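You operate a simulated robot arm through the tools that you are given. There is no shell and no other tool. Be economical: measure what you need, move in short steps, check, and stop when the job is done.

Carry out the task below with a simulated robot arm. There is one attempt and no reset: what you move stays moved.

TASK
Bind both lots of sheets in the open binder, the lower page number on top.
Fine: open the rings by the red lever and shut them after.
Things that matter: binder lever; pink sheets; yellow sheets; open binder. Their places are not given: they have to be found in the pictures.

The check looks at the end state, three seconds after you hand in, the way a careful person would. Anything else that was tipped, shoved, dropped, spilled or broken makes it a failure.

THE ROBOT
A 6-joint arm with a two-finger parallel gripper, fixed in place. Base frame: the origin is at the foot of the arm, x ahead of it, y to its left, z up; the work surface is at about z = 763. Readings come in mm, degrees, newtons and seconds.
With the tool pointing down near the work surface it reaches from about 240 to 640 mm from the base axis. Its first joint turns from -66.0 to 66.0 degrees. Payload 2.7 kg.
The TCP is the grasp point between the finger pads, 23 mm short of the fingertips. In the tool frame z runs along the fingers and y along their closing line. Largest opening 94 mm; finger width 38, thickness 10; the body of the gripper, 54 by 96 mm, starts 39 mm behind the TCP.
Orientation is that of the tool frame in the base frame, as a unit quaternion [x, y, z, w]. With the fingers straight down and closing along the base's y, the tool's x points along the base's -x, its y along +y and its z along -z.

THE INTERFACE
- The arm moves only by the tool step_arm. Its argument "series" is a list of rows, each an object (a shift or turn left out is 0, a gripper value left out holds the last) with "slide": the shift along the tool's x, y, z in mm, a list of three; "turn": the turn, a rotation vector about the tool's x, y, z in degrees, a list of three. In form: [{"slide": [dx, dy, dz], "turn": [rx, ry, rz]}, ...]. A call has 1 to 20 rows; each row shifts and turns the commanded pose from where the row before left it, along the tool's axes as they then stand. "fingers" is the opening, from 0 (shut) to 1 (fully open), set as the call begins (left out, the last holds). A row lasts 0.2 s, in which the tool goes at most 50 mm and 8.6 degrees; a call with a longer step from one row to the next is refused whole, and so is a gripper value outside its range. A pose out of reach is approached as far as the arm can. The call stops where the force on the tool passes 40 N (or 10 N more than at its start, if that is more) or the arm is blocked; 0.2 s more then pass. Each finger travels about 45 mm/s and halts on what it meets, pressing with about 29 N; the grip force reading is that of the motor and also rises with nothing between the fingers. The clock runs only during rows and for 0.2 s after the last one: add rows that do not move to give the fingers time. The reply holds the time, the measured pose of the TCP, the force on the tool along the base axes, the opening and the grip force, in the units named above and with some noise.
- Cameras (640 x 400 px; columns grow to the right, rows downward): "scene" is fixed at [79.4, -434, 1406.8]; the picture's right is [0.73, -0.68, 0.00], its down [-0.37, -0.40, -0.84] and it looks along [0.57, 0.61, -0.54] (base axes); focal length 290 px, centre (320, 200). "wrist" rides on the gripper at [-39, 0, -44] in the tool frame; the picture's right is [0.00, -1.00, 0.00], its down [0.97, 0.00, -0.24] and it looks along [0.24, 0.00, 0.97] (tool axes); focal length 218 px, centre (320, 200).
- camera(camera): a new picture of that camera. The clock stands still meanwhile.
- pixel_to_xyz(camera, pixels): for up to 12 pixels [column, row] of the newest picture of that camera ("zoom" is the newest enlarged one), the place [x, y, z] in the base frame of the surface seen there, good to about 3 mm. The clock stands still meanwhile.
- enlarge(camera, box): a new picture of the part [left, top, right, bottom] of that camera's present view, enlarged. The clock stands still meanwhile.
- finish_job(): hands the job in; it is judged then, once.

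Keep the steps short. Do not move on a guess: measure, check each grasp and each placing, and mend mistakes. In all there are 80 turns and 34 pictures (those below and enlarged ones count). Leave the gripper open and the arm clear of the work at the hand-in unless told otherwise, and finish with a single line.

The tools are called after "Emit:" by a JSON object that holds its "api" and its "payload". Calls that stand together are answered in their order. step_arm: Moves the arm, as the interface text tells. Its arguments: {"type":"object","properties":{"series":{"type":"array","items":{"type":"object","properties":{"slide":{"type":"array","items":{"type":"number"}},"turn":{"type":"array","items":{"type":"number"}}}}},"fingers":{"type":"number"}},"required":["series"]} The other tools are called the same way: camera (camera) takes a picture; pixel_to_xyz (camera, pixels) gives the place of the surface under pixels of a picture; enlarge (camera, box) takes an enlarged picture of a part of a camera's view; finish_job () hands the job in.

At the start:

```text
time_s: 0.0
position: [384.7, 137.7, 1150.3]
tcp_rot: [-0.001, 1.0, -0.001, 0.0]
ft_force: [0.3, 0.1, 0.2]
gripper_width: 94.1
gripper_force: 0.1
```

scene: 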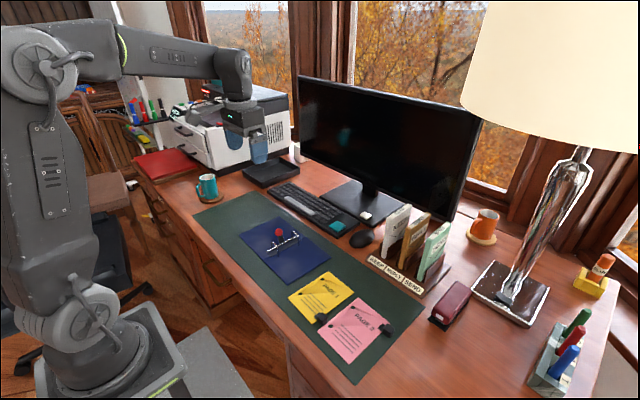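
wrist: 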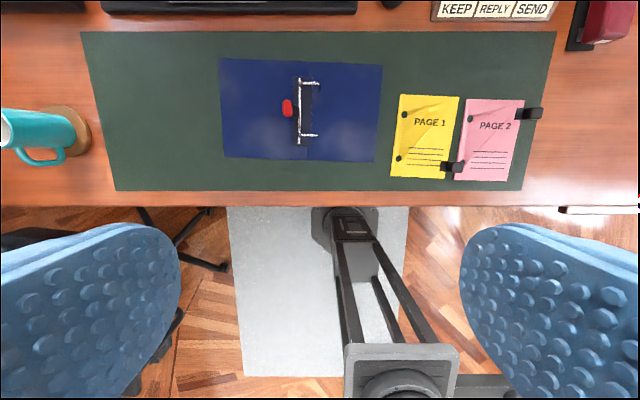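

I see the blue binder with a red lever near (295,107) in the wrist view and the yellow and pink sheets with clips near (425,135) and (490,140). I'll enlarge each one.

Emit:
{"api": "enlarge", "payload": {"camera": "wrist", "box": [210, 50, 390, 170]}}

Emit:
{"api": "pixel_to_xyz", "payload": {"camera": "wrist", "pixels": [[287, 108], [303, 83], [318, 83], [303, 136], [317, 136], [222, 58], [383, 65], [375, 162], [225, 156], [300, 110], [340, 100], [250, 100]]}}

Emit:
{"api": "enlarge", "payload": {"camera": "wrist", "box": [380, 80, 560, 200]}}

Emit:
{"api": "pixel_to_xyz", "payload": {"camera": "wrist", "pixels": [[400, 95], [459, 97], [445, 178], [391, 176], [404, 115], [399, 158], [468, 99], [524, 100], [509, 181], [454, 180], [469, 118], [461, 160]]}}

Emit:
{"api": "pixel_to_xyz", "payload": {"camera": "wrist", "pixels": [[523, 113], [531, 113], [540, 113], [442, 166], [451, 166], [461, 166], [425, 110], [490, 110], [425, 140]]}}

```text
3.33 times, centred on (300, 110) of wrist
```

zoom: 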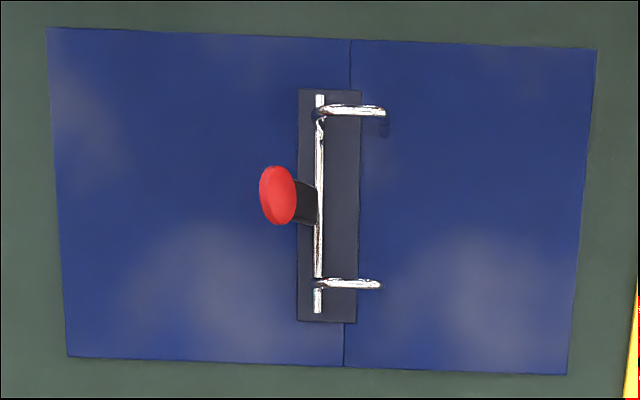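

```text
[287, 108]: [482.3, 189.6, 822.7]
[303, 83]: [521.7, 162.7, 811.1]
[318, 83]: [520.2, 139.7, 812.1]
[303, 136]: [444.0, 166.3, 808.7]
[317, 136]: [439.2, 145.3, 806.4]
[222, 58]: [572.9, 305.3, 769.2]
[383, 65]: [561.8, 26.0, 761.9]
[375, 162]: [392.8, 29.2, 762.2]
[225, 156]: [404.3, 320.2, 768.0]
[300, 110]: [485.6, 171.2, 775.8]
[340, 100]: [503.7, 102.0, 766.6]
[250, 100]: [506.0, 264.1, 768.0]
```

```text
3.33 times, centred on (470, 140) of wrist
```

zoom: 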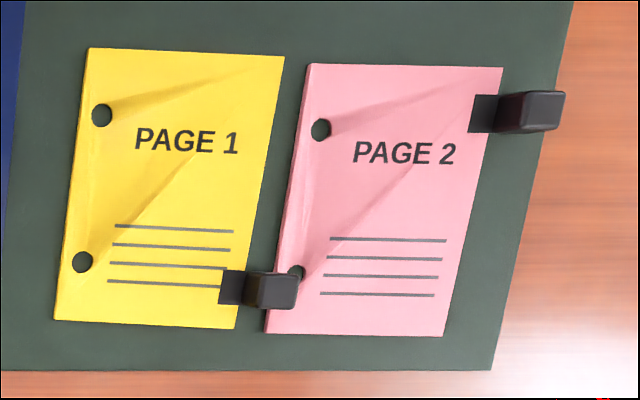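

```text
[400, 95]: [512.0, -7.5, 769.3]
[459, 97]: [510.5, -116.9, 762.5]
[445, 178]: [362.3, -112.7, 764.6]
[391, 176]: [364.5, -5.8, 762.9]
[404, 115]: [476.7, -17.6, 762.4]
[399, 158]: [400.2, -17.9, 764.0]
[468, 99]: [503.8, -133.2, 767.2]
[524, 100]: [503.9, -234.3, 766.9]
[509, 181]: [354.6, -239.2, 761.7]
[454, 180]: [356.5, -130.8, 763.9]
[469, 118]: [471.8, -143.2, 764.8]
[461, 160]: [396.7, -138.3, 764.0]
```

```text
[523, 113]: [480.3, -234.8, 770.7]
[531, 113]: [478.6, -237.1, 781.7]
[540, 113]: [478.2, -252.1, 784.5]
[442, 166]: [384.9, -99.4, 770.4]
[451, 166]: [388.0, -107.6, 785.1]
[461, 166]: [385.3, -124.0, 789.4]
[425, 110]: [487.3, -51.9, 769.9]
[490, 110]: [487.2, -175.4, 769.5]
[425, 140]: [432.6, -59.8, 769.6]
```

Next I'll look at the ring and clip shapes from the scene side.

Emit:
{"api": "enlarge", "payload": {"camera": "scene", "box": [235, 210, 325, 266]}}

Emit:
{"api": "enlarge", "payload": {"camera": "scene", "box": [285, 270, 405, 365]}}

```text
7.11 times, centred on (280, 238) of scene
```

zoom: 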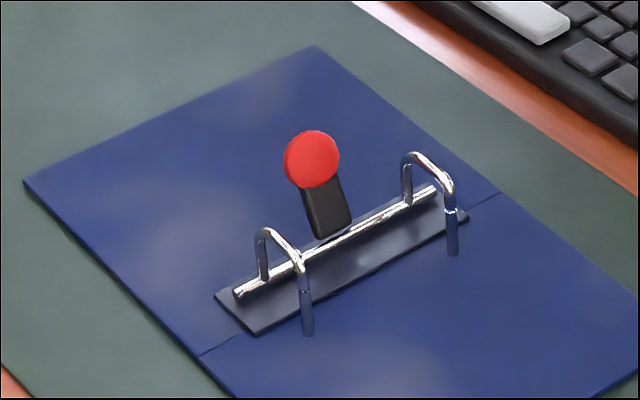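

```text
4.21 times, centred on (345, 318) of scene
```

zoom: 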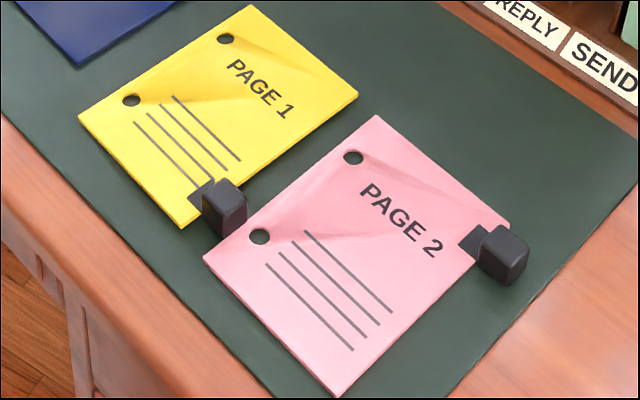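

The rings hinge on the left rod, there are two fixed posts on the right, and the lever knob is up to the left. I'll shut the fingers and move above the binder for a closer measurement.

Emit:
{"api": "step_arm", "payload": {"series": [{"slide": [-16, 0, 40]}, {"slide": [-16, 0, 40]}, {"slide": [-16, 0, 40]}, {"slide": [-16, 0, 40]}, {"slide": [-16, 0, 40]}, {"slide": [-17, 0, 20]}, {}, {}], "fingers": 0}}

Emit:
{"api": "camera", "payload": {"camera": "wrist"}}

```text
time_s: 1.8
position: [482.0, 136.3, 931.5]
tcp_rot: [0.0, 1.0, 0.0, 0.0]
ft_force: [-0.7, -0.1, -0.3]
gripper_width: 0.0
gripper_force: 29.0
```

```text
27 pictures are left
```

wrist: 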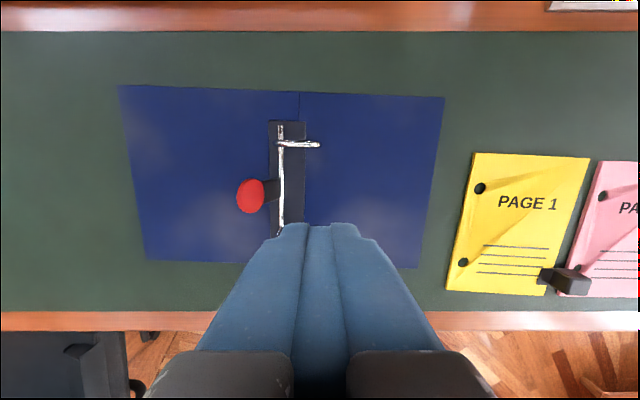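

Emit:
{"api": "pixel_to_xyz", "payload": {"camera": "wrist", "pixels": [[250, 195], [240, 195], [261, 193], [250, 182], [250, 210], [270, 190], [318, 145], [300, 143], [283, 144], [281, 180], [300, 100], [318, 149]]}}

Emit:
{"api": "enlarge", "payload": {"camera": "wrist", "box": [220, 110, 364, 240]}}

```text
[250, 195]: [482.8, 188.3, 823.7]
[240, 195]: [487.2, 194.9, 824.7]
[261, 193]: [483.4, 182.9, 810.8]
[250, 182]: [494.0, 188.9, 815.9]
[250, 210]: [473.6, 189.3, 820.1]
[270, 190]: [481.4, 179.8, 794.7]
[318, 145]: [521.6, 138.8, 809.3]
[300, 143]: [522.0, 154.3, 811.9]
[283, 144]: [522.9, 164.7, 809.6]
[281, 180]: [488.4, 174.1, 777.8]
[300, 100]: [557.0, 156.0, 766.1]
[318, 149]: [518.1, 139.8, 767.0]
```

```text
3.08 times, centred on (292, 175) of wrist
```

zoom: 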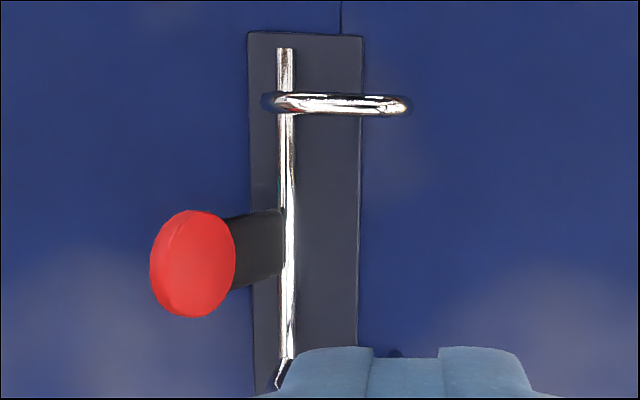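

Knob centre is about (483,189,818) and the hinge rod is at y≈172, z≈778. I'll lower the shut fingers to the right of the knob, between the rings.

Emit:
{"api": "step_arm", "payload": {"series": [{"slide": [0, 14, 0]}, {"slide": [0, 14, 20]}, {"slide": [0, 0, 30]}, {"slide": [0, 0, 30]}, {"slide": [0, 0, 20]}, {}]}}

Emit:
{"api": "step_arm", "payload": {"series": [{"slide": [0, 5, 0]}, {"slide": [0, 5, 0]}, {"slide": [0, 5, 1]}, {"slide": [0, 5, 2]}, {"slide": [0, 5, 3]}, {}]}}

Emit:
{"api": "camera", "payload": {"camera": "wrist"}}

```text
time_s: 3.2
position: [480.6, 165.4, 830.3]
tcp_rot: [0.0, 1.0, 0.0, 0.0]
ft_force: [-1.1, 0.2, 0.6]
gripper_width: 0.0
gripper_force: 28.4
```

```text
time_s: 4.6
position: [481.2, 190.0, 824.6]
tcp_rot: [0.001, 1.0, 0.0, 0.0]
ft_force: [0.8, -1.2, 0.1]
gripper_width: 0.2
gripper_force: 29.0
```

```text
25 pictures are left
```

wrist: 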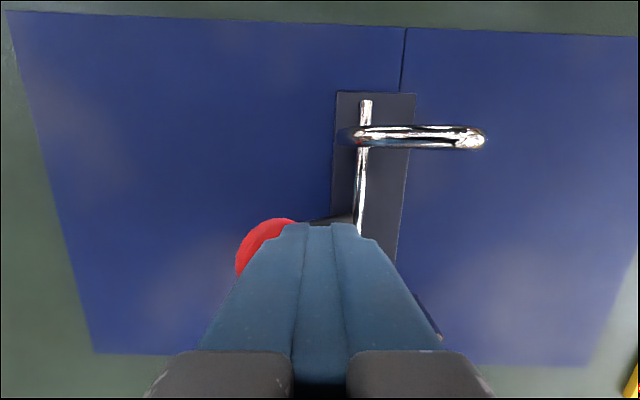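

The knob is moving left with little force. I'll keep pushing along the arc.

Emit:
{"api": "step_arm", "payload": {"series": [{"slide": [0, 5, 3]}, {"slide": [0, 5, 4]}, {"slide": [0, 4, 4]}, {"slide": [0, 3, 4]}, {}]}}

Emit:
{"api": "camera", "payload": {"camera": "wrist"}}

Emit:
{"api": "enlarge", "payload": {"camera": "scene", "box": [225, 190, 345, 265]}}

```text
time_s: 5.8
position: [481.9, 206.5, 810.0]
tcp_rot: [0.0, 1.0, -0.001, 0.0]
ft_force: [0.4, 0.1, -0.5]
gripper_width: 0.0
gripper_force: 29.0
```

```text
24 pictures are left
```

wrist: 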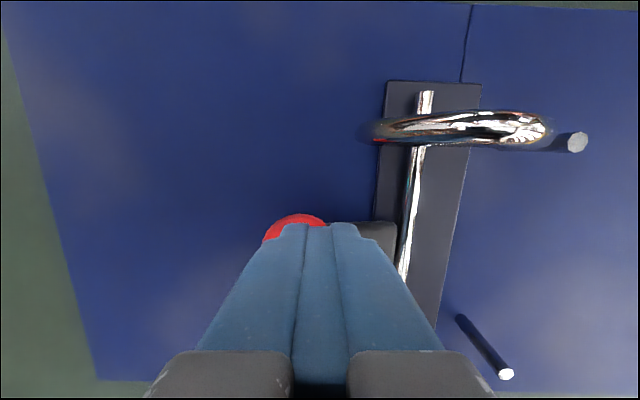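

```text
5.33 times, centred on (285, 228) of scene
```

zoom: 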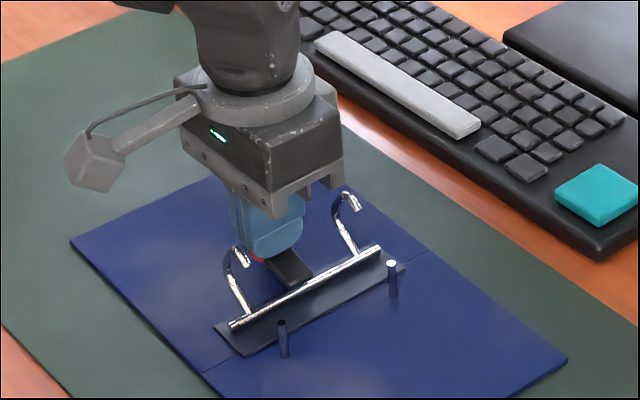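

It opens and the posts are free. I'll press to the end stop, watching the force.

Emit:
{"api": "step_arm", "payload": {"series": [{"slide": [0, 2, 4]}, {"slide": [0, 1, 4]}, {"slide": [0, 0, 3]}, {}]}}

Emit:
{"api": "enlarge", "payload": {"camera": "scene", "box": [225, 190, 345, 265]}}

```text
time_s: 6.8
position: [481.6, 210.9, 800.8]
tcp_rot: [0.0, 1.0, 0.0, 0.001]
ft_force: [-8.7, -3.0, 21.6]
gripper_width: 0.0
gripper_force: 28.7
```

```text
5.33 times, centred on (285, 228) of scene
```

zoom: 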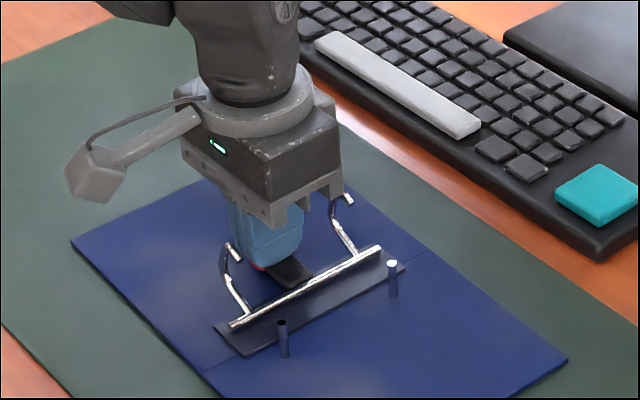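

I've hit the end stop (21 N). I'll lift straight up, open the fingers and look down at the posts.

Emit:
{"api": "step_arm", "payload": {"series": [{"slide": [0, 0, -20]}, {"slide": [0, 0, -40]}, {"slide": [0, -20, -40]}, {"slide": [0, -25, -15]}, {"slide": [0, -25, 0]}, {}]}}

Emit:
{"api": "step_arm", "payload": {"series": [{}, {}, {}, {}, {}], "fingers": 1}}

Emit:
{"api": "camera", "payload": {"camera": "wrist"}}

```text
time_s: 8.2
position: [482.0, 139.4, 914.6]
tcp_rot: [0.0, 1.0, 0.0, -0.001]
ft_force: [-0.2, 0.3, 0.9]
gripper_width: 0.0
gripper_force: 28.4
```

```text
time_s: 9.4
position: [482.7, 140.6, 913.6]
tcp_rot: [-0.001, 1.0, 0.0, 0.001]
ft_force: [0.4, -0.5, 0.1]
gripper_width: 94.1
gripper_force: 0.2
```

```text
21 pictures are left
```

wrist: 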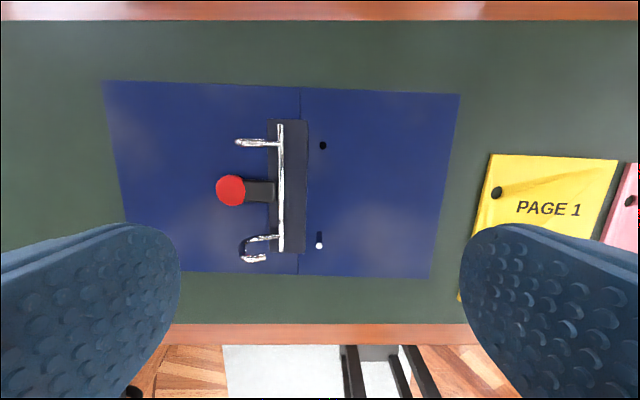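

Emit:
{"api": "enlarge", "payload": {"camera": "wrist", "box": [240, 120, 400, 260]}}

Emit:
{"api": "pixel_to_xyz", "payload": {"camera": "wrist", "pixels": [[323, 146], [322, 146], [324, 147], [319, 233], [318, 240], [319, 244], [320, 246], [318, 246], [319, 248]]}}

```text
2.86 times, centred on (320, 190) of wrist
```

zoom: 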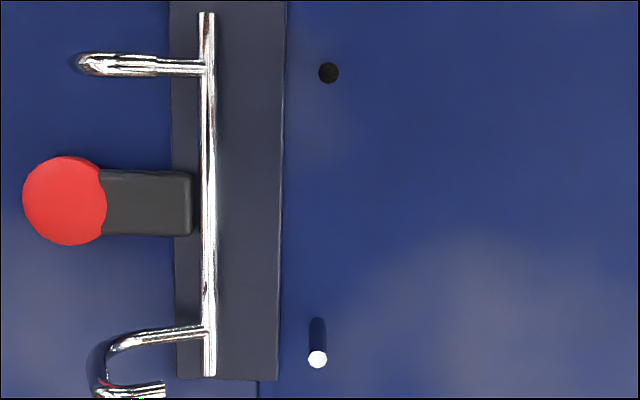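

```text
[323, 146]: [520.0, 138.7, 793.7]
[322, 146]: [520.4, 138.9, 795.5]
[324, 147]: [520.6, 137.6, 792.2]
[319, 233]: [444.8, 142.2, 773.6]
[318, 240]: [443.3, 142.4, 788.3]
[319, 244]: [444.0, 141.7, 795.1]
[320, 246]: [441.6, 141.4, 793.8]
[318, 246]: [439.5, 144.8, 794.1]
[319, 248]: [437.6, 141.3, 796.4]
```

Posts by projection: about (521.9,138.6) and (442.7,141.5), tops at z≈794. Now I'll move above the sheets, with the camera between both hole rows.

Emit:
{"api": "step_arm", "payload": {"series": [{"slide": [10, -40, -20]}, {"slide": [10, -45, -20]}, {"slide": [10, -45, 0]}, {"slide": [10, -45, 0]}, {"slide": [10, -45, 0]}, {}, {}]}}

Emit:
{"api": "camera", "payload": {"camera": "wrist"}}

```text
refused: row 2 steps farther than a row can; nothing moved
```

```text
19 pictures are left
```

wrist: 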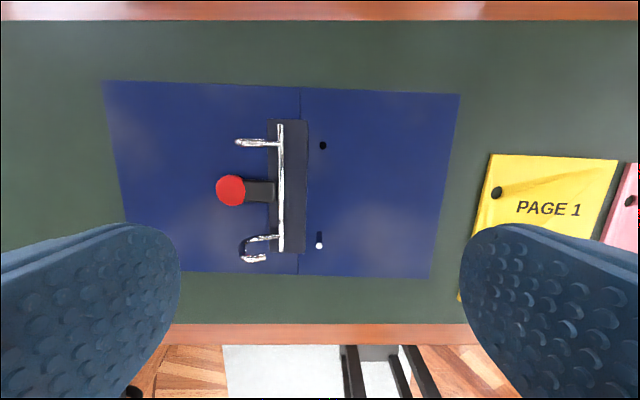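

The row was too long, so I'll use shorter ones.

Emit:
{"api": "step_arm", "payload": {"series": [{"slide": [8, -40, -13]}, {"slide": [8, -40, -13]}, {"slide": [8, -40, -13]}, {"slide": [8, -40, 0]}, {"slide": [8, -40, 0]}, {"slide": [8, -20, 0]}, {}, {}]}}

Emit:
{"api": "camera", "payload": {"camera": "wrist"}}

```text
time_s: 11.2
position: [433.4, -80.1, 952.3]
tcp_rot: [0.0, 1.0, 0.0, 0.0]
ft_force: [-0.5, -0.3, 0.5]
gripper_width: 94.1
gripper_force: 0.0
```

```text
18 pictures are left
```

wrist: 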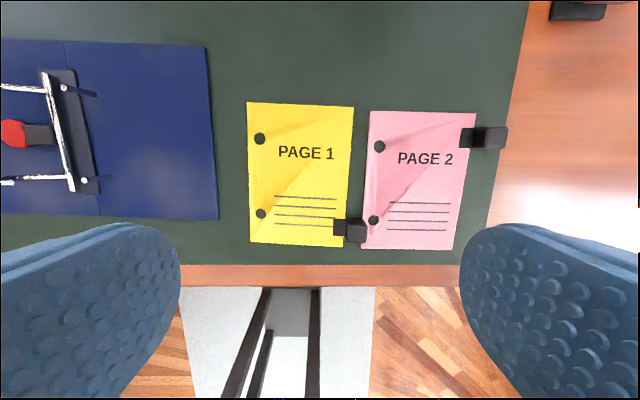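

Emit:
{"api": "enlarge", "payload": {"camera": "wrist", "box": [240, 95, 520, 270]}}

Emit:
{"api": "pixel_to_xyz", "payload": {"camera": "wrist", "pixels": [[477, 130], [490, 129], [490, 137], [490, 147], [506, 138], [466, 138], [345, 230], [357, 222], [357, 232], [357, 241], [340, 227], [420, 180]]}}

```text
2.29 times, centred on (380, 182) of wrist
```

zoom: 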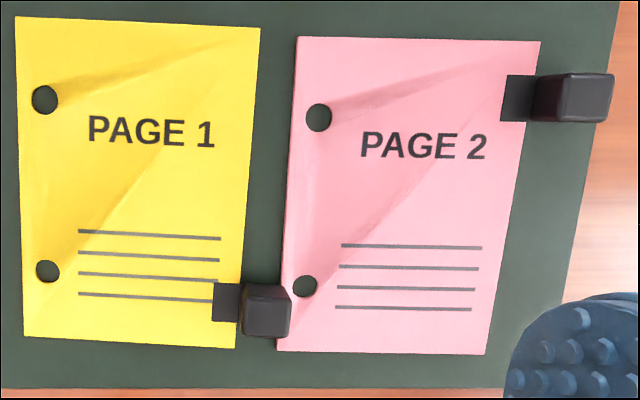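

```text
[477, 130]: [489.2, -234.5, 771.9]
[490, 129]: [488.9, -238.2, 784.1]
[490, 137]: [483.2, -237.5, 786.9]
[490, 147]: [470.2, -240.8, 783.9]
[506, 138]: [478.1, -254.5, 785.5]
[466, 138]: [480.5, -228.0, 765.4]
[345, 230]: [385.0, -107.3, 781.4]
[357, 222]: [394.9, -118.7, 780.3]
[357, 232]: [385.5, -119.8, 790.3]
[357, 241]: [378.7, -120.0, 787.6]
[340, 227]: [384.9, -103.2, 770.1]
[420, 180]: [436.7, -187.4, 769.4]
```

Hole positions: pink (472.2,−139.8) and (393.5,−138.3); yellow (479.9,−19.4) and (401.0,−15.4). The pink goes in first (bottom). I'll move above its clip block, at about (479.5,−247.5) with its top at 786, and align about 1.1° with it.

Emit:
{"api": "step_arm", "payload": {"series": [{"slide": [-9.2, -33.5, 20]}, {"slide": [-9.2, -33.5, 20]}, {"slide": [-9.2, -33.5, 20]}, {"slide": [-9.2, -33.5, 20]}, {"slide": [-9.2, -33.5, 20]}, {"turn": [0, 0, 1.1]}, {}, {}], "fingers": 0.6}}

Emit:
{"api": "camera", "payload": {"camera": "wrist"}}

```text
time_s: 13.0
position: [478.6, -248.5, 852.5]
tcp_rot: [0.01, 1.0, -0.001, 0.0]
ft_force: [-0.8, -0.6, 0.5]
gripper_width: 56.6
gripper_force: 0.0
```

```text
16 pictures are left
```

wrist: 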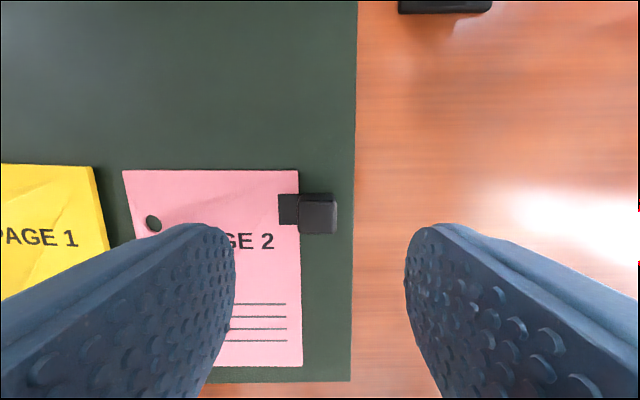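

The block is centred at column ~320, between the fingers. I'll go down to TCP z≈797 and close.

Emit:
{"api": "step_arm", "payload": {"series": [{"slide": [-2, 0, 20]}, {"slide": [0, 0, 20]}, {"slide": [0, 0, 9]}, {"slide": [0, 0, 6]}, {}, {}]}}

Emit:
{"api": "step_arm", "payload": {"series": [{}, {}, {}, {}, {}, {}], "fingers": 0}}

Emit:
{"api": "camera", "payload": {"camera": "wrist"}}

```text
time_s: 14.4
position: [482.1, -247.4, 796.1]
tcp_rot: [0.01, 1.0, 0.0, 0.0]
ft_force: [0.7, -0.8, -0.3]
gripper_width: 56.5
gripper_force: 0.1
```

```text
time_s: 15.8
position: [481.4, -247.3, 797.6]
tcp_rot: [0.01, 1.0, 0.001, 0.0]
ft_force: [0.5, -0.8, -0.3]
gripper_width: 20.6
gripper_force: 28.9
```

```text
15 pictures are left
```

wrist: 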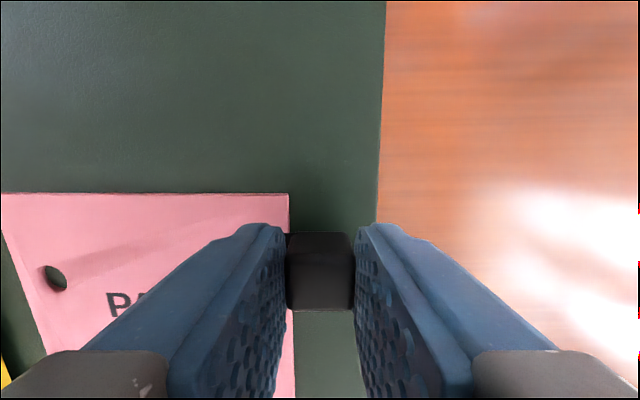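

Gripped, opening 20.6. The upper pink hole is visible at (55,279), so I'll check its location.

Emit:
{"api": "pixel_to_xyz", "payload": {"camera": "wrist", "pixels": [[55, 279], [80, 275], [55, 262], [55, 300], [150, 220], [287, 194], [1, 195], [200, 100], [320, 240]]}}

```text
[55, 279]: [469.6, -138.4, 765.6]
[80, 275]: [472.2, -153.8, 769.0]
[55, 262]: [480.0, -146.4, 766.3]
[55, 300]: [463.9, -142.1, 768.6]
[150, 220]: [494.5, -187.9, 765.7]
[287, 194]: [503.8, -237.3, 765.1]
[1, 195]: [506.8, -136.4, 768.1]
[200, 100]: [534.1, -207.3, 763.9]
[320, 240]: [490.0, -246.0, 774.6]
```

The sheet edge is aligned with the tool. Combining the measurements, the pink hole midpoint sits at (−51, +105) from the TCP. I'll lift it gently and check for sag.

Emit:
{"api": "step_arm", "payload": {"series": [{"slide": [0, 0, -5]}, {"slide": [0, 0, -10]}, {"slide": [0, 0, -15]}, {"slide": [0, 0, -25]}, {"slide": [0, 0, -10]}, {}, {}]}}

Emit:
{"api": "camera", "payload": {"camera": "wrist"}}

Emit:
{"api": "camera", "payload": {"camera": "scene"}}

```text
time_s: 17.4
position: [481.3, -247.8, 862.0]
tcp_rot: [0.01, 1.0, 0.0, 0.001]
ft_force: [0.6, -0.1, -0.1]
gripper_width: 0.0
gripper_force: 29.3
```

```text
14 pictures are left
```

wrist: 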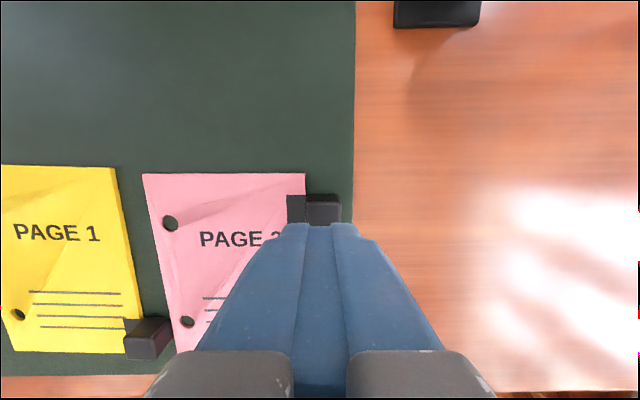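

```text
13 pictures are left
```

scene: 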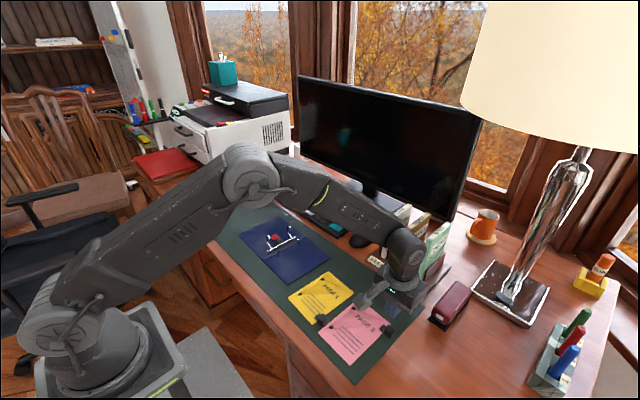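

The block slipped out because the grip was too shallow, and the pink is still about in place. I'll grip from the ±x sides just outside the sheet edge, where the fingers can go deep. First I turn the tool by 90°, opened to 0.6.

Emit:
{"api": "step_arm", "payload": {"series": [{"turn": [0, 0, -8.2]}, {"turn": [0, 0, -8.2]}, {"turn": [0, 0, -8.2]}, {"turn": [0, 0, -8.2]}, {"turn": [0, 0, -8.2]}, {"turn": [0, 0, -8.2]}, {"turn": [0, 0, -8.2]}, {"turn": [0, 0, -8.2]}, {"turn": [0, 0, -8.2]}, {"turn": [0, 0, -8.2]}, {"turn": [0, 0, -8.0]}, {"slide": [9.2, 2, 0]}, {}, {}], "fingers": 0.6}}

Emit:
{"api": "camera", "payload": {"camera": "wrist"}}

```text
time_s: 20.4
position: [479.2, -256.7, 863.2]
tcp_rot: [-0.7, 0.714, 0.0, 0.0]
ft_force: [0.2, 0.7, 0.2]
gripper_width: 56.5
gripper_force: 0.0
```

```text
12 pictures are left
```

wrist: 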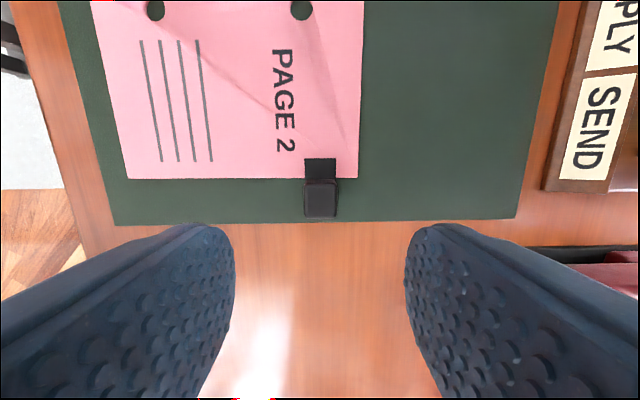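

Both pink holes show at (156,10) and (302,9), and the block is centred at column 320. I'll go down outside the sheet edge and close.

Emit:
{"api": "step_arm", "payload": {"series": [{"slide": [1, 0, 25]}, {"slide": [0, 0, 25]}, {"slide": [0, 0, 15]}, {"slide": [0, 0, 8.5]}, {}, {}]}}

Emit:
{"api": "step_arm", "payload": {"series": [{}, {}, {}, {}, {}, {}], "fingers": 0}}

Emit:
{"api": "step_arm", "payload": {"series": [{"slide": [0, 0, -2]}, {"slide": [0, 0, -3]}, {"slide": [0, 0, -5]}, {}, {}]}}

```text
time_s: 21.8
position: [479.4, -258.9, 788.3]
tcp_rot: [-0.7, 0.714, 0.0, 0.0]
ft_force: [0.0, 1.1, -0.5]
gripper_width: 56.4
gripper_force: 0.1
```

```text
time_s: 23.2
position: [479.2, -258.2, 788.4]
tcp_rot: [-0.7, 0.714, 0.001, -0.001]
ft_force: [0.3, -1.2, 1.1]
gripper_width: 19.2
gripper_force: 28.7
```

```text
time_s: 24.4
position: [480.4, -257.3, 799.9]
tcp_rot: [-0.701, 0.713, 0.001, 0.001]
ft_force: [0.0, 0.3, -0.5]
gripper_width: 19.0
gripper_force: 29.1
```

It's held (opening 19). I'll lift further and check.

Emit:
{"api": "step_arm", "payload": {"series": [{"slide": [0, 0, -10]}, {"slide": [0, 0, -20]}, {"slide": [0, 0, -20]}, {}, {}]}}

Emit:
{"api": "camera", "payload": {"camera": "wrist"}}

```text
time_s: 25.6
position: [479.8, -258.2, 849.0]
tcp_rot: [-0.701, 0.714, 0.0, 0.0]
ft_force: [-0.2, 1.0, -1.2]
gripper_width: 19.1
gripper_force: 29.0
```

```text
11 pictures are left
```

wrist: 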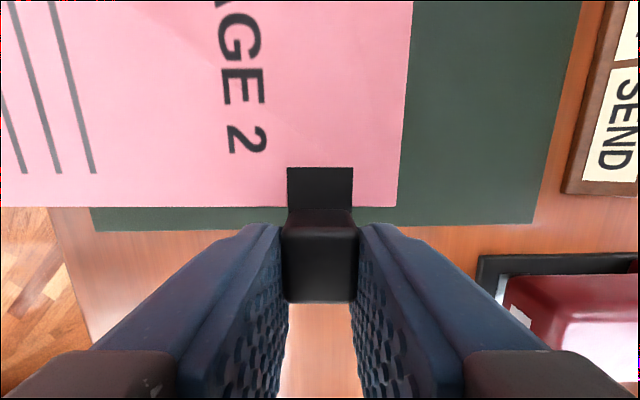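

The sheet is held level and aligned. The target TCP over the posts is about (528.2, 25.5), with 0.9° more turn. I'll carry it there at the same height.

Emit:
{"api": "step_arm", "payload": {"series": [{"turn": [0, 0, 0.9]}, {"slide": [-15, -2, 0]}, {"slide": [-34, -4.6, 0]}, {"slide": [-34, -4.6, 0]}, {"slide": [-34, -4.6, 0]}, {"slide": [-34, -4.6, 0]}, {"slide": [-34, -4.6, 0]}, {"slide": [-34, -4.6, 0]}, {"slide": [-34, -4.6, 0]}, {"slide": [-22, -3, 0]}, {"slide": [-10, -1.3, 0]}, {}, {}]}}

Emit:
{"api": "step_arm", "payload": {"series": [{"slide": [0, 0, 10]}, {"slide": [0, 0, 9]}, {}, {}]}}

Emit:
{"api": "enlarge", "payload": {"camera": "scene", "box": [225, 190, 345, 265]}}

```text
time_s: 28.4
position: [528.6, 26.1, 849.8]
tcp_rot: [-0.694, 0.72, 0.0, 0.001]
ft_force: [1.0, -0.5, -0.1]
gripper_width: 19.0
gripper_force: 29.1
```

```text
time_s: 29.4
position: [527.7, 24.8, 830.3]
tcp_rot: [-0.694, 0.72, 0.0, 0.001]
ft_force: [1.1, -0.1, -0.9]
gripper_width: 18.9
gripper_force: 28.6
```

```text
5.33 times, centred on (285, 228) of scene
```

zoom: 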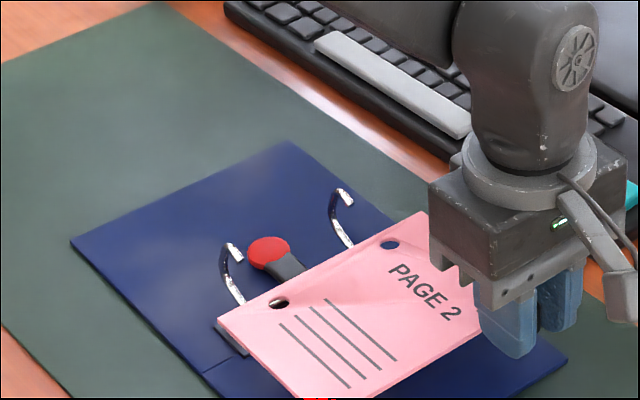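

Allowing for the height difference (about 20 px), the holes line up with the post tops at (282,323) and (391,263) to within ~1 mm. I'll lower onto the posts with the force guard.

Emit:
{"api": "step_arm", "payload": {"series": [{"slide": [0, 0, 6]}, {"slide": [0, 0, 5]}, {"slide": [0, 0, 4]}, {"slide": [0, 0, 4]}, {}]}}

Emit:
{"api": "step_arm", "payload": {"series": [{"slide": [0, 0, 4]}, {"slide": [0, 0, 4]}, {"slide": [0, 0, 4]}, {"slide": [0, 0, 3]}, {}]}}

Emit:
{"api": "enlarge", "payload": {"camera": "scene", "box": [225, 190, 345, 265]}}

```text
time_s: 30.6
position: [527.0, 26.4, 810.8]
tcp_rot: [-0.694, 0.72, 0.0, 0.0]
ft_force: [-0.1, 0.1, -0.8]
gripper_width: 19.2
gripper_force: 28.7
```

```text
time_s: 31.8
position: [527.3, 26.4, 796.0]
tcp_rot: [-0.694, 0.72, 0.0, 0.0]
ft_force: [-1.0, 0.7, -1.7]
gripper_width: 19.0
gripper_force: 29.1
```

```text
5.33 times, centred on (285, 228) of scene
```

zoom: 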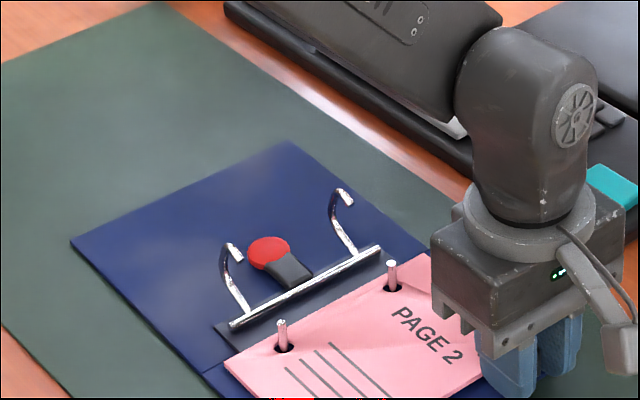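

Both posts are through the holes. I'll set it down and release.

Emit:
{"api": "step_arm", "payload": {"series": [{"slide": [0, 0, 2]}, {"slide": [0, 0, 1.5]}, {}]}}

Emit:
{"api": "step_arm", "payload": {"series": [{}, {}, {}, {}, {}], "fingers": 0.6}}

Emit:
{"api": "step_arm", "payload": {"series": [{"slide": [0, 0, -15]}, {"slide": [0, 0, -30]}, {"slide": [0, 0, -20]}, {"slide": [30, 0, 0]}, {"slide": [38, 15, 0]}, {"slide": [38, 25, 0]}, {"slide": [38, 35, 0]}, {"slide": [18, 38, 0]}, {"slide": [0, 38, 0]}, {}, {}]}}

Emit:
{"api": "camera", "payload": {"camera": "wrist"}}

```text
time_s: 32.6
position: [528.0, 25.5, 792.8]
tcp_rot: [-0.694, 0.72, 0.0, 0.0]
ft_force: [-0.9, -0.9, 1.6]
gripper_width: 19.1
gripper_force: 29.0
```

```text
time_s: 33.8
position: [527.0, 25.4, 792.9]
tcp_rot: [-0.695, 0.719, 0.0, 0.001]
ft_force: [-0.1, 0.0, 0.5]
gripper_width: 56.5
gripper_force: 0.1
```

```text
refused: row 7 steps farther than a row can; nothing moved
```

```text
8 pictures are left
```

wrist: 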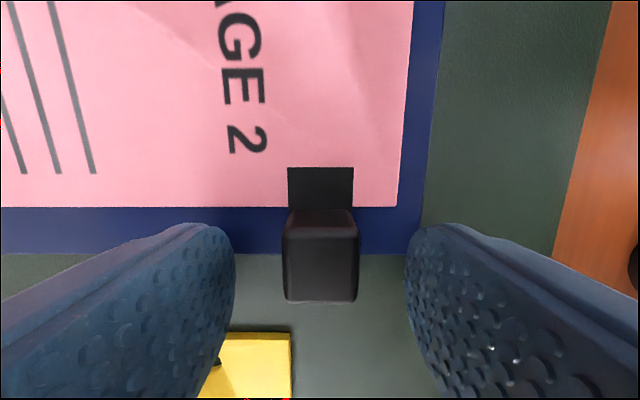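

Released cleanly, with the clip standing free. I'll lift and move above the yellow clip at about (386.9,−118.5).

Emit:
{"api": "step_arm", "payload": {"series": [{"slide": [0, 0, -15]}, {"slide": [0, 0, -30]}, {"slide": [0, 0, -25]}, {"slide": [26.3, 22.5, 0]}, {"slide": [26.3, 22.5, 0]}, {"slide": [26.3, 22.5, 0]}, {"slide": [26.3, 22.5, 0]}, {"slide": [26.3, 22.5, 0]}, {"slide": [26.2, 22.6, 0]}, {"turn": [0, 0, 0.7]}, {}, {}]}}

Emit:
{"api": "camera", "payload": {"camera": "wrist"}}

```text
time_s: 36.4
position: [386.4, -127.6, 862.0]
tcp_rot: [-0.69, 0.724, 0.0, 0.001]
ft_force: [0.5, 0.5, -0.3]
gripper_width: 56.5
gripper_force: 0.0
```

```text
7 pictures are left
```

wrist: 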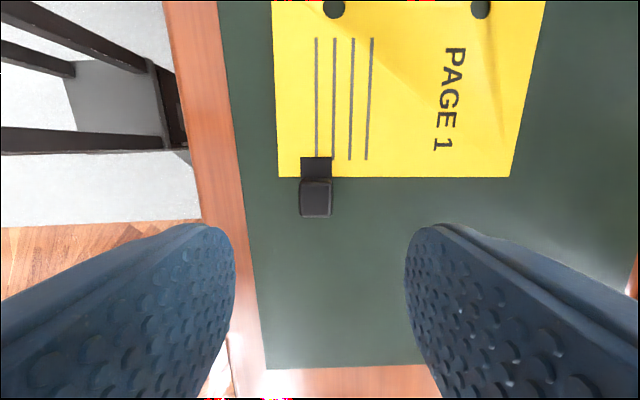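

Aligned; the block centre is at column 316, so I shift 2.3 mm. I'll go down and grip.

Emit:
{"api": "step_arm", "payload": {"series": [{"slide": [1, 2.3, 25]}, {"slide": [0, 0, 25]}, {"slide": [0, 0, 15]}, {"slide": [0, 0, 8.5]}, {}, {}]}}

Emit:
{"api": "step_arm", "payload": {"series": [{}, {}, {}, {}, {}, {}], "fingers": 0}}

Emit:
{"api": "step_arm", "payload": {"series": [{"slide": [0, 0, -2]}, {"slide": [0, 0, -8]}, {"slide": [0, 0, -20]}, {"slide": [0, 0, -30]}, {}, {}]}}

Emit:
{"api": "camera", "payload": {"camera": "wrist"}}

```text
time_s: 37.8
position: [384.7, -127.8, 788.8]
tcp_rot: [-0.69, 0.724, 0.0, 0.0]
ft_force: [-0.1, -0.1, -0.1]
gripper_width: 56.3
gripper_force: 0.1
```

```text
time_s: 39.2
position: [385.9, -127.5, 789.1]
tcp_rot: [-0.69, 0.724, 0.0, 0.0]
ft_force: [0.6, -0.4, -0.1]
gripper_width: 19.2
gripper_force: 29.0
```

```text
time_s: 40.6
position: [385.2, -128.7, 849.2]
tcp_rot: [-0.69, 0.723, 0.0, 0.0]
ft_force: [1.3, 0.9, -0.1]
gripper_width: 18.8
gripper_force: 29.0
```

```text
6 pictures are left
```

wrist: 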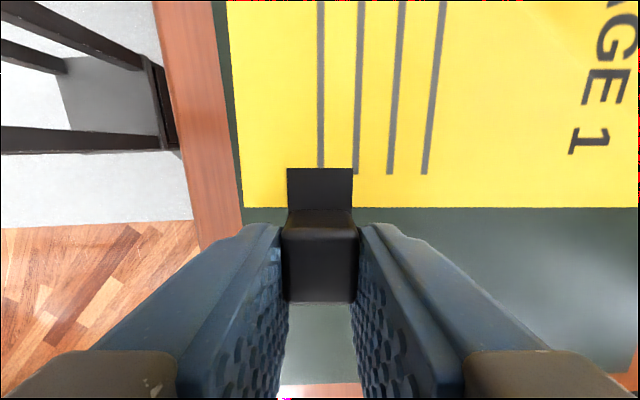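

Yellow is held square, with the same geometry mirrored. The target TCP is about (428.6, 29.5). I'll carry it there, then lower to just above the posts.

Emit:
{"api": "step_arm", "payload": {"series": [{"turn": [0, 0, -0.7]}, {"slide": [-15, -3.6, 0]}, {"slide": [-34, -8.1, 0]}, {"slide": [-34, -8.1, 0]}, {"slide": [-34, -8.1, 0]}, {"slide": [-25, -6, 0]}, {"slide": [-16.9, -3.9, 0]}, {}, {"slide": [0, 0, 10]}, {"slide": [0, 0, 9]}, {}, {}]}}

Emit:
{"api": "enlarge", "payload": {"camera": "scene", "box": [225, 190, 345, 265]}}

```text
time_s: 43.2
position: [427.1, 29.7, 828.6]
tcp_rot: [-0.695, 0.719, 0.0, 0.0]
ft_force: [-0.9, -0.2, 0.6]
gripper_width: 19.1
gripper_force: 29.4
```

```text
5.33 times, centred on (285, 228) of scene
```

zoom: 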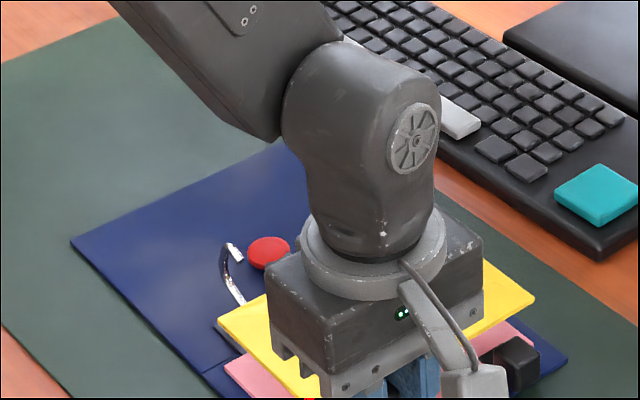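

The arm hides the holes, but the sheet's left corner at (218,313) matches the pink's at the same stage (217,315). I'll lower in small steps, reading the force around the post-top contact height (TCP ≈ 819).

Emit:
{"api": "step_arm", "payload": {"series": [{"slide": [0, 0, 4]}, {"slide": [0, 0, 3]}, {"slide": [0, 0, 3]}, {"slide": [0, 0, 3]}, {}]}}

Emit:
{"api": "step_arm", "payload": {"series": [{"slide": [0, 0, 3]}, {"slide": [0, 0, 3]}, {}]}}

Emit:
{"api": "camera", "payload": {"camera": "wrist"}}

```text
time_s: 44.4
position: [426.7, 28.4, 816.9]
tcp_rot: [-0.694, 0.72, 0.001, 0.0]
ft_force: [-0.3, -0.4, 0.0]
gripper_width: 18.9
gripper_force: 29.2
```

```text
time_s: 45.2
position: [428.6, 29.7, 811.4]
tcp_rot: [-0.695, 0.719, 0.0, 0.0]
ft_force: [-0.5, -0.5, -0.8]
gripper_width: 18.9
gripper_force: 28.9
```

```text
4 pictures are left
```

wrist: 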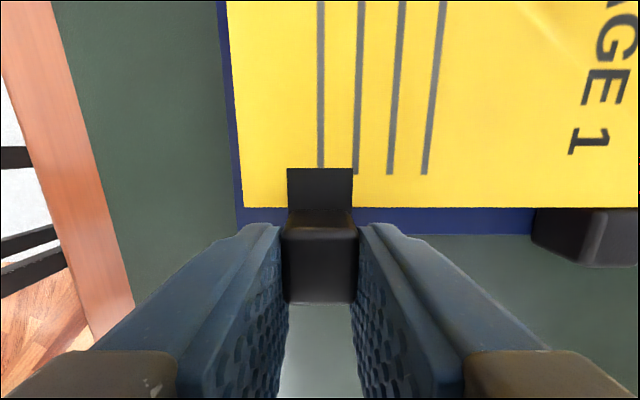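

No force and the sheet is undisturbed below the post tops, so the posts are through. I'll lower onto the pink.

Emit:
{"api": "step_arm", "payload": {"series": [{"slide": [0, 0, 4]}, {"slide": [0, 0, 4]}, {"slide": [0, 0, 3]}, {}]}}

Emit:
{"api": "step_arm", "payload": {"series": [{"slide": [0, 0, 2]}, {"slide": [0, 0, 1]}, {}]}}

```text
time_s: 46.2
position: [429.4, 29.2, 800.2]
tcp_rot: [-0.694, 0.72, 0.0, 0.0]
ft_force: [0.6, 0.4, -1.1]
gripper_width: 19.5
gripper_force: 28.7
```

```text
time_s: 47.0
position: [428.6, 28.0, 796.6]
tcp_rot: [-0.694, 0.72, 0.001, 0.0]
ft_force: [0.0, -1.4, 0.0]
gripper_width: 19.4
gripper_force: 29.1
```

It's resting at the expected height. I'll release, lift, and move above the lever knob at about (485,214), keeping closing along x so I can grip the knob's sides.

Emit:
{"api": "step_arm", "payload": {"series": [{}, {}, {}, {}, {}], "fingers": 0.6}}

Emit:
{"api": "step_arm", "payload": {"series": [{"slide": [0, 0, -10]}, {"slide": [0, 0, -30]}, {"slide": [0, 0, -33]}, {"slide": [-31.3, -8.2, 0]}, {"slide": [-31.3, -8.3, 0]}, {"slide": [-31.3, -8.2, 0]}, {"slide": [-31.3, -8.3, 0]}, {"slide": [-31.3, -8.2, 0]}, {"slide": [-31.3, -8.3, 0]}, {}, {}]}}

Emit:
{"api": "step_arm", "payload": {"series": [{}, {}, {}], "fingers": 0.42}}

Emit:
{"api": "camera", "payload": {"camera": "wrist"}}

```text
time_s: 48.2
position: [429.0, 29.5, 797.2]
tcp_rot: [-0.695, 0.719, -0.001, 0.001]
ft_force: [0.3, -0.4, -0.2]
gripper_width: 56.3
gripper_force: 0.0
```

```text
time_s: 50.6
position: [485.3, 214.1, 871.3]
tcp_rot: [-0.695, 0.719, 0.001, 0.0]
ft_force: [0.1, -0.8, 0.4]
gripper_width: 56.3
gripper_force: 0.0
```

```text
time_s: 51.4
position: [483.8, 214.2, 870.2]
tcp_rot: [-0.694, 0.719, 0.001, 0.0]
ft_force: [-0.4, 0.9, 0.1]
gripper_width: 39.5
gripper_force: 0.0
```

```text
3 pictures are left
```

wrist: 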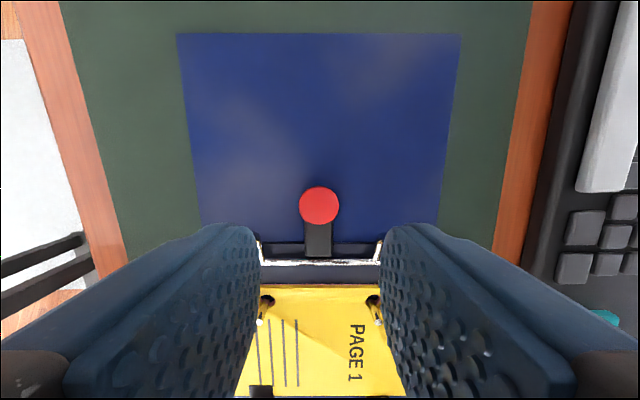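

The yellow is on both posts (dark holes at (266,305) and (375,305)). The knob is at (319,205), so I'll measure it and the rings.

Emit:
{"api": "pixel_to_xyz", "payload": {"camera": "wrist", "pixels": [[319, 205], [319, 190], [319, 220], [302, 205], [336, 205], [318, 240], [259, 250], [380, 252], [262, 260], [320, 263], [266, 300], [375, 300]]}}

```text
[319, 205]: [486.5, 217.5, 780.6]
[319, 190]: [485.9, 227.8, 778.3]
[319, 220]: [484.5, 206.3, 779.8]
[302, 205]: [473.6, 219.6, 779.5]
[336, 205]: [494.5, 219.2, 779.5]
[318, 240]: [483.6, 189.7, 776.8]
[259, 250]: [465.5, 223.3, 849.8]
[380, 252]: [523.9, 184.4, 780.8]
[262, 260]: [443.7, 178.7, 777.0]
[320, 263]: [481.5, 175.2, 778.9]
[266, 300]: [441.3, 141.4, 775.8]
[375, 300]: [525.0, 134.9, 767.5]
```

The knob disc is at about (484.5,217.5) with its top at z≈780. I'll lower the fingers to either side of it, inside the rings, and grip.

Emit:
{"api": "step_arm", "payload": {"series": [{"slide": [-3.3, 0, 20]}, {"slide": [0, 0, 25]}, {"slide": [0, 0, 20]}, {"slide": [0, 0, 10]}, {}]}}

Emit:
{"api": "step_arm", "payload": {"series": [{}, {}, {}, {}], "fingers": 0}}

```text
time_s: 52.6
position: [485.0, 219.7, 795.1]
tcp_rot: [-0.695, 0.719, -0.001, 0.0]
ft_force: [-0.2, 0.6, 1.0]
gripper_width: 39.5
gripper_force: 0.0
```

```text
time_s: 53.6
position: [483.4, 218.9, 795.3]
tcp_rot: [-0.695, 0.719, 0.001, 0.0]
ft_force: [-3.1, 0.3, 0.6]
gripper_width: 23.3
gripper_force: 29.1
```

The knob is gripped (23.3 wide). I'll swing it up along the arc about the hinge.

Emit:
{"api": "step_arm", "payload": {"series": [{"slide": [0.2, 0, -6.7]}, {"slide": [1.2, 0, -6.6]}, {"slide": [2.2, 0, -6.3]}, {"slide": [3.0, 0, -5.9]}, {}]}}

Emit:
{"api": "step_arm", "payload": {"series": [{"slide": [3.9, 0, -5.4]}, {"slide": [4.7, 0, -4.8]}, {"slide": [5.3, 0, -4.0]}, {"slide": [5.5, 0, -3.0]}, {}]}}

Emit:
{"api": "enlarge", "payload": {"camera": "scene", "box": [225, 190, 345, 265]}}

```text
time_s: 54.8
position: [485.9, 212.4, 821.2]
tcp_rot: [-0.694, 0.72, 0.0, 0.0]
ft_force: [0.0, 0.8, -5.2]
gripper_width: 23.7
gripper_force: 29.2
```

```text
time_s: 56.0
position: [483.4, 191.8, 838.9]
tcp_rot: [-0.695, 0.719, 0.0, 0.001]
ft_force: [0.7, 0.2, -5.4]
gripper_width: 23.6
gripper_force: 29.2
```

```text
5.33 times, centred on (285, 228) of scene
```

zoom: 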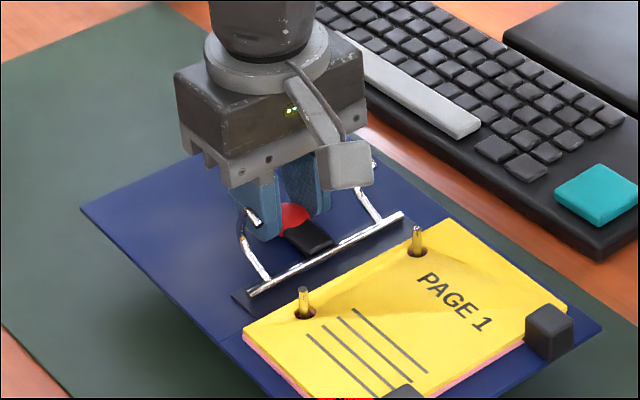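

The lever did not pivot in the tight grip, so the whole binder lifted; the sheets are still on the posts. I'll reverse the path exactly and set it back down.

Emit:
{"api": "step_arm", "payload": {"series": [{"slide": [-5.5, 0, 3.0]}, {"slide": [-5.3, 0, 4.0]}, {"slide": [-4.7, 0, 4.8]}, {"slide": [-3.9, 0, 5.4]}, {"slide": [-3.0, 0, 5.9]}, {"slide": [-2.2, 0, 6.3]}, {"slide": [-1.2, 0, 6.6]}, {}]}}

Emit:
{"api": "step_arm", "payload": {"series": [{"slide": [-0.2, 0, 3]}, {"slide": [0, 0, 3.7]}, {}]}}

```text
time_s: 57.8
position: [484.8, 218.0, 801.2]
tcp_rot: [-0.694, 0.72, 0.0, 0.0]
ft_force: [0.4, -0.4, -5.6]
gripper_width: 23.2
gripper_force: 28.8
```

```text
time_s: 58.6
position: [484.7, 218.3, 794.5]
tcp_rot: [-0.695, 0.719, 0.0, 0.0]
ft_force: [0.8, -0.3, -3.9]
gripper_width: 23.6
gripper_force: 29.0
```

There's still a 3.9 N load, so I'll lower slightly until it is unloaded.

Emit:
{"api": "step_arm", "payload": {"series": [{"slide": [0, 0, 1]}, {"slide": [0, 0, 1]}, {}]}}

```text
time_s: 59.4
position: [483.8, 217.4, 794.8]
tcp_rot: [-0.695, 0.719, 0.001, 0.0]
ft_force: [-10.0, -4.7, 18.1]
gripper_width: 23.6
gripper_force: 28.9
```

It's down now. I'll ease up 1 mm, then swing the lever again, this time turning the tool with the lever about the hinge.

Emit:
{"api": "step_arm", "payload": {"series": [{"slide": [0, 0, -1]}, {}, {"slide": [2.8, 0, -6.3], "turn": [0, -8, 0]}, {"slide": [2.8, 0, -6.3], "turn": [0, -8, 0]}, {}]}}

Emit:
{"api": "enlarge", "payload": {"camera": "scene", "box": [225, 190, 345, 265]}}

```text
time_s: 60.6
position: [484.3, 211.7, 806.9]
tcp_rot: [-0.687, 0.713, 0.097, 0.101]
ft_force: [0.5, -1.0, -1.1]
gripper_width: 23.4
gripper_force: 28.5
```

```text
5.33 times, centred on (285, 228) of scene
```

zoom: 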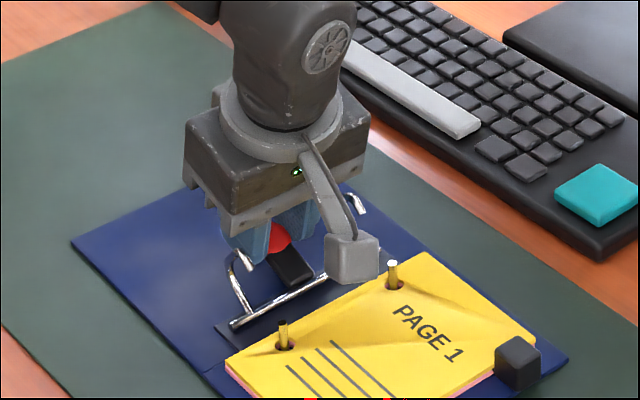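

The binder is flat in place and the lever is rising with low force. The gripper's side bracket limits the tilt, so I'll do one more 8° step, then release and see whether the lever stays.

Emit:
{"api": "step_arm", "payload": {"series": [{"slide": [2.8, 0, -6.3], "turn": [0, -8, 0]}, {}]}}

Emit:
{"api": "step_arm", "payload": {"series": [{}, {}, {}], "fingers": 0.42}}

Emit:
{"api": "step_arm", "payload": {"series": [{"slide": [0, 0, -15]}, {"slide": [0, 0, -25]}, {"slide": [0, 0, -10]}, {"turn": [0, 8, 0]}, {"turn": [0, 8, 0]}, {"turn": [0, 8, 0]}, {}, {}]}}

```text
time_s: 61.2
position: [484.3, 207.2, 810.8]
tcp_rot: [-0.679, 0.704, 0.145, 0.149]
ft_force: [-1.1, -0.2, -3.9]
gripper_width: 23.4
gripper_force: 29.2
```

```text
time_s: 62.0
position: [484.5, 207.0, 811.5]
tcp_rot: [-0.68, 0.703, 0.144, 0.15]
ft_force: [-0.6, 1.0, -0.6]
gripper_width: 39.4
gripper_force: 0.0
```

```text
time_s: 63.8
position: [484.2, 186.7, 857.6]
tcp_rot: [-0.694, 0.72, -0.001, 0.0]
ft_force: [0.0, -0.4, -0.9]
gripper_width: 39.6
gripper_force: 0.1
```

I have one picture left, so I'll work by force now. I'll shut the fingers, move to the left of the knob (y≈255), lower the tips to z≈786 (above a flat knob, below a raised one) and push right.

Emit:
{"api": "step_arm", "payload": {"series": [{}, {"slide": [-34, 0, 0]}, {"slide": [-34, 0, 0]}, {"slide": [0, 1.5, 0]}, {"slide": [0, 0, 25]}, {"slide": [0, 0, 23]}, {}], "fingers": 0}}

Emit:
{"api": "step_arm", "payload": {"series": [{"slide": [5, 0, 0]}, {"slide": [4, 0, 0]}, {"slide": [3, 0, 0]}, {"slide": [3, 0, 0]}]}}

Emit:
{"api": "step_arm", "payload": {"series": [{"slide": [3, 0, 0]}, {"slide": [3, 0, 0]}]}}

```text
time_s: 65.4
position: [484.6, 256.7, 808.6]
tcp_rot: [-0.694, 0.72, 0.0, -0.001]
ft_force: [0.6, 0.6, -0.1]
gripper_width: 0.0
gripper_force: 29.1
```

```text
time_s: 66.4
position: [484.4, 242.1, 809.5]
tcp_rot: [-0.695, 0.719, -0.001, 0.0]
ft_force: [-0.3, 3.2, 0.9]
gripper_width: 0.0
gripper_force: 28.8
```

```text
time_s: 67.0
position: [484.2, 233.2, 809.9]
tcp_rot: [-0.695, 0.719, 0.0, 0.0]
ft_force: [0.3, 2.1, 0.5]
gripper_width: 0.0
gripper_force: 29.0
```

Contact with the knob at 2–3 N and falling, so the lever stayed up and is rotating. I'll continue.

Emit:
{"api": "step_arm", "payload": {"series": [{"slide": [3, 0, 0]}, {"slide": [3, 0, 0]}]}}

Emit:
{"api": "step_arm", "payload": {"series": [{"slide": [3, 0, 0]}, {"slide": [3, 0, 0]}]}}

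Emit:
{"api": "step_arm", "payload": {"series": [{"slide": [2, 0, 0]}, {"slide": [2, 0, 0]}]}}

```text
time_s: 67.6
position: [484.1, 228.2, 808.0]
tcp_rot: [-0.694, 0.72, 0.0, 0.0]
ft_force: [-1.1, 1.5, 0.9]
gripper_width: 0.0
gripper_force: 29.3
```

```text
time_s: 68.2
position: [484.3, 221.9, 809.9]
tcp_rot: [-0.696, 0.718, 0.0, 0.001]
ft_force: [0.4, 4.8, 3.3]
gripper_width: 0.0
gripper_force: 28.7
```

```text
time_s: 68.8
position: [483.5, 219.8, 809.9]
tcp_rot: [-0.695, 0.719, 0.001, 0.0]
ft_force: [0.1, 6.6, 4.5]
gripper_width: 0.1
gripper_force: 29.3
```

Force is now rising while motion lags, at finger edge y≈201 against the closed knob's left side at ≈198. I'll take one more small press to confirm the stop.

Emit:
{"api": "step_arm", "payload": {"series": [{"slide": [1.5, 0, 0]}, {}]}}

```text
time_s: 69.4
position: [483.2, 216.6, 809.0]
tcp_rot: [-0.695, 0.719, 0.0, 0.0]
ft_force: [0.1, 4.8, 4.6]
gripper_width: 0.2
gripper_force: 29.1
```

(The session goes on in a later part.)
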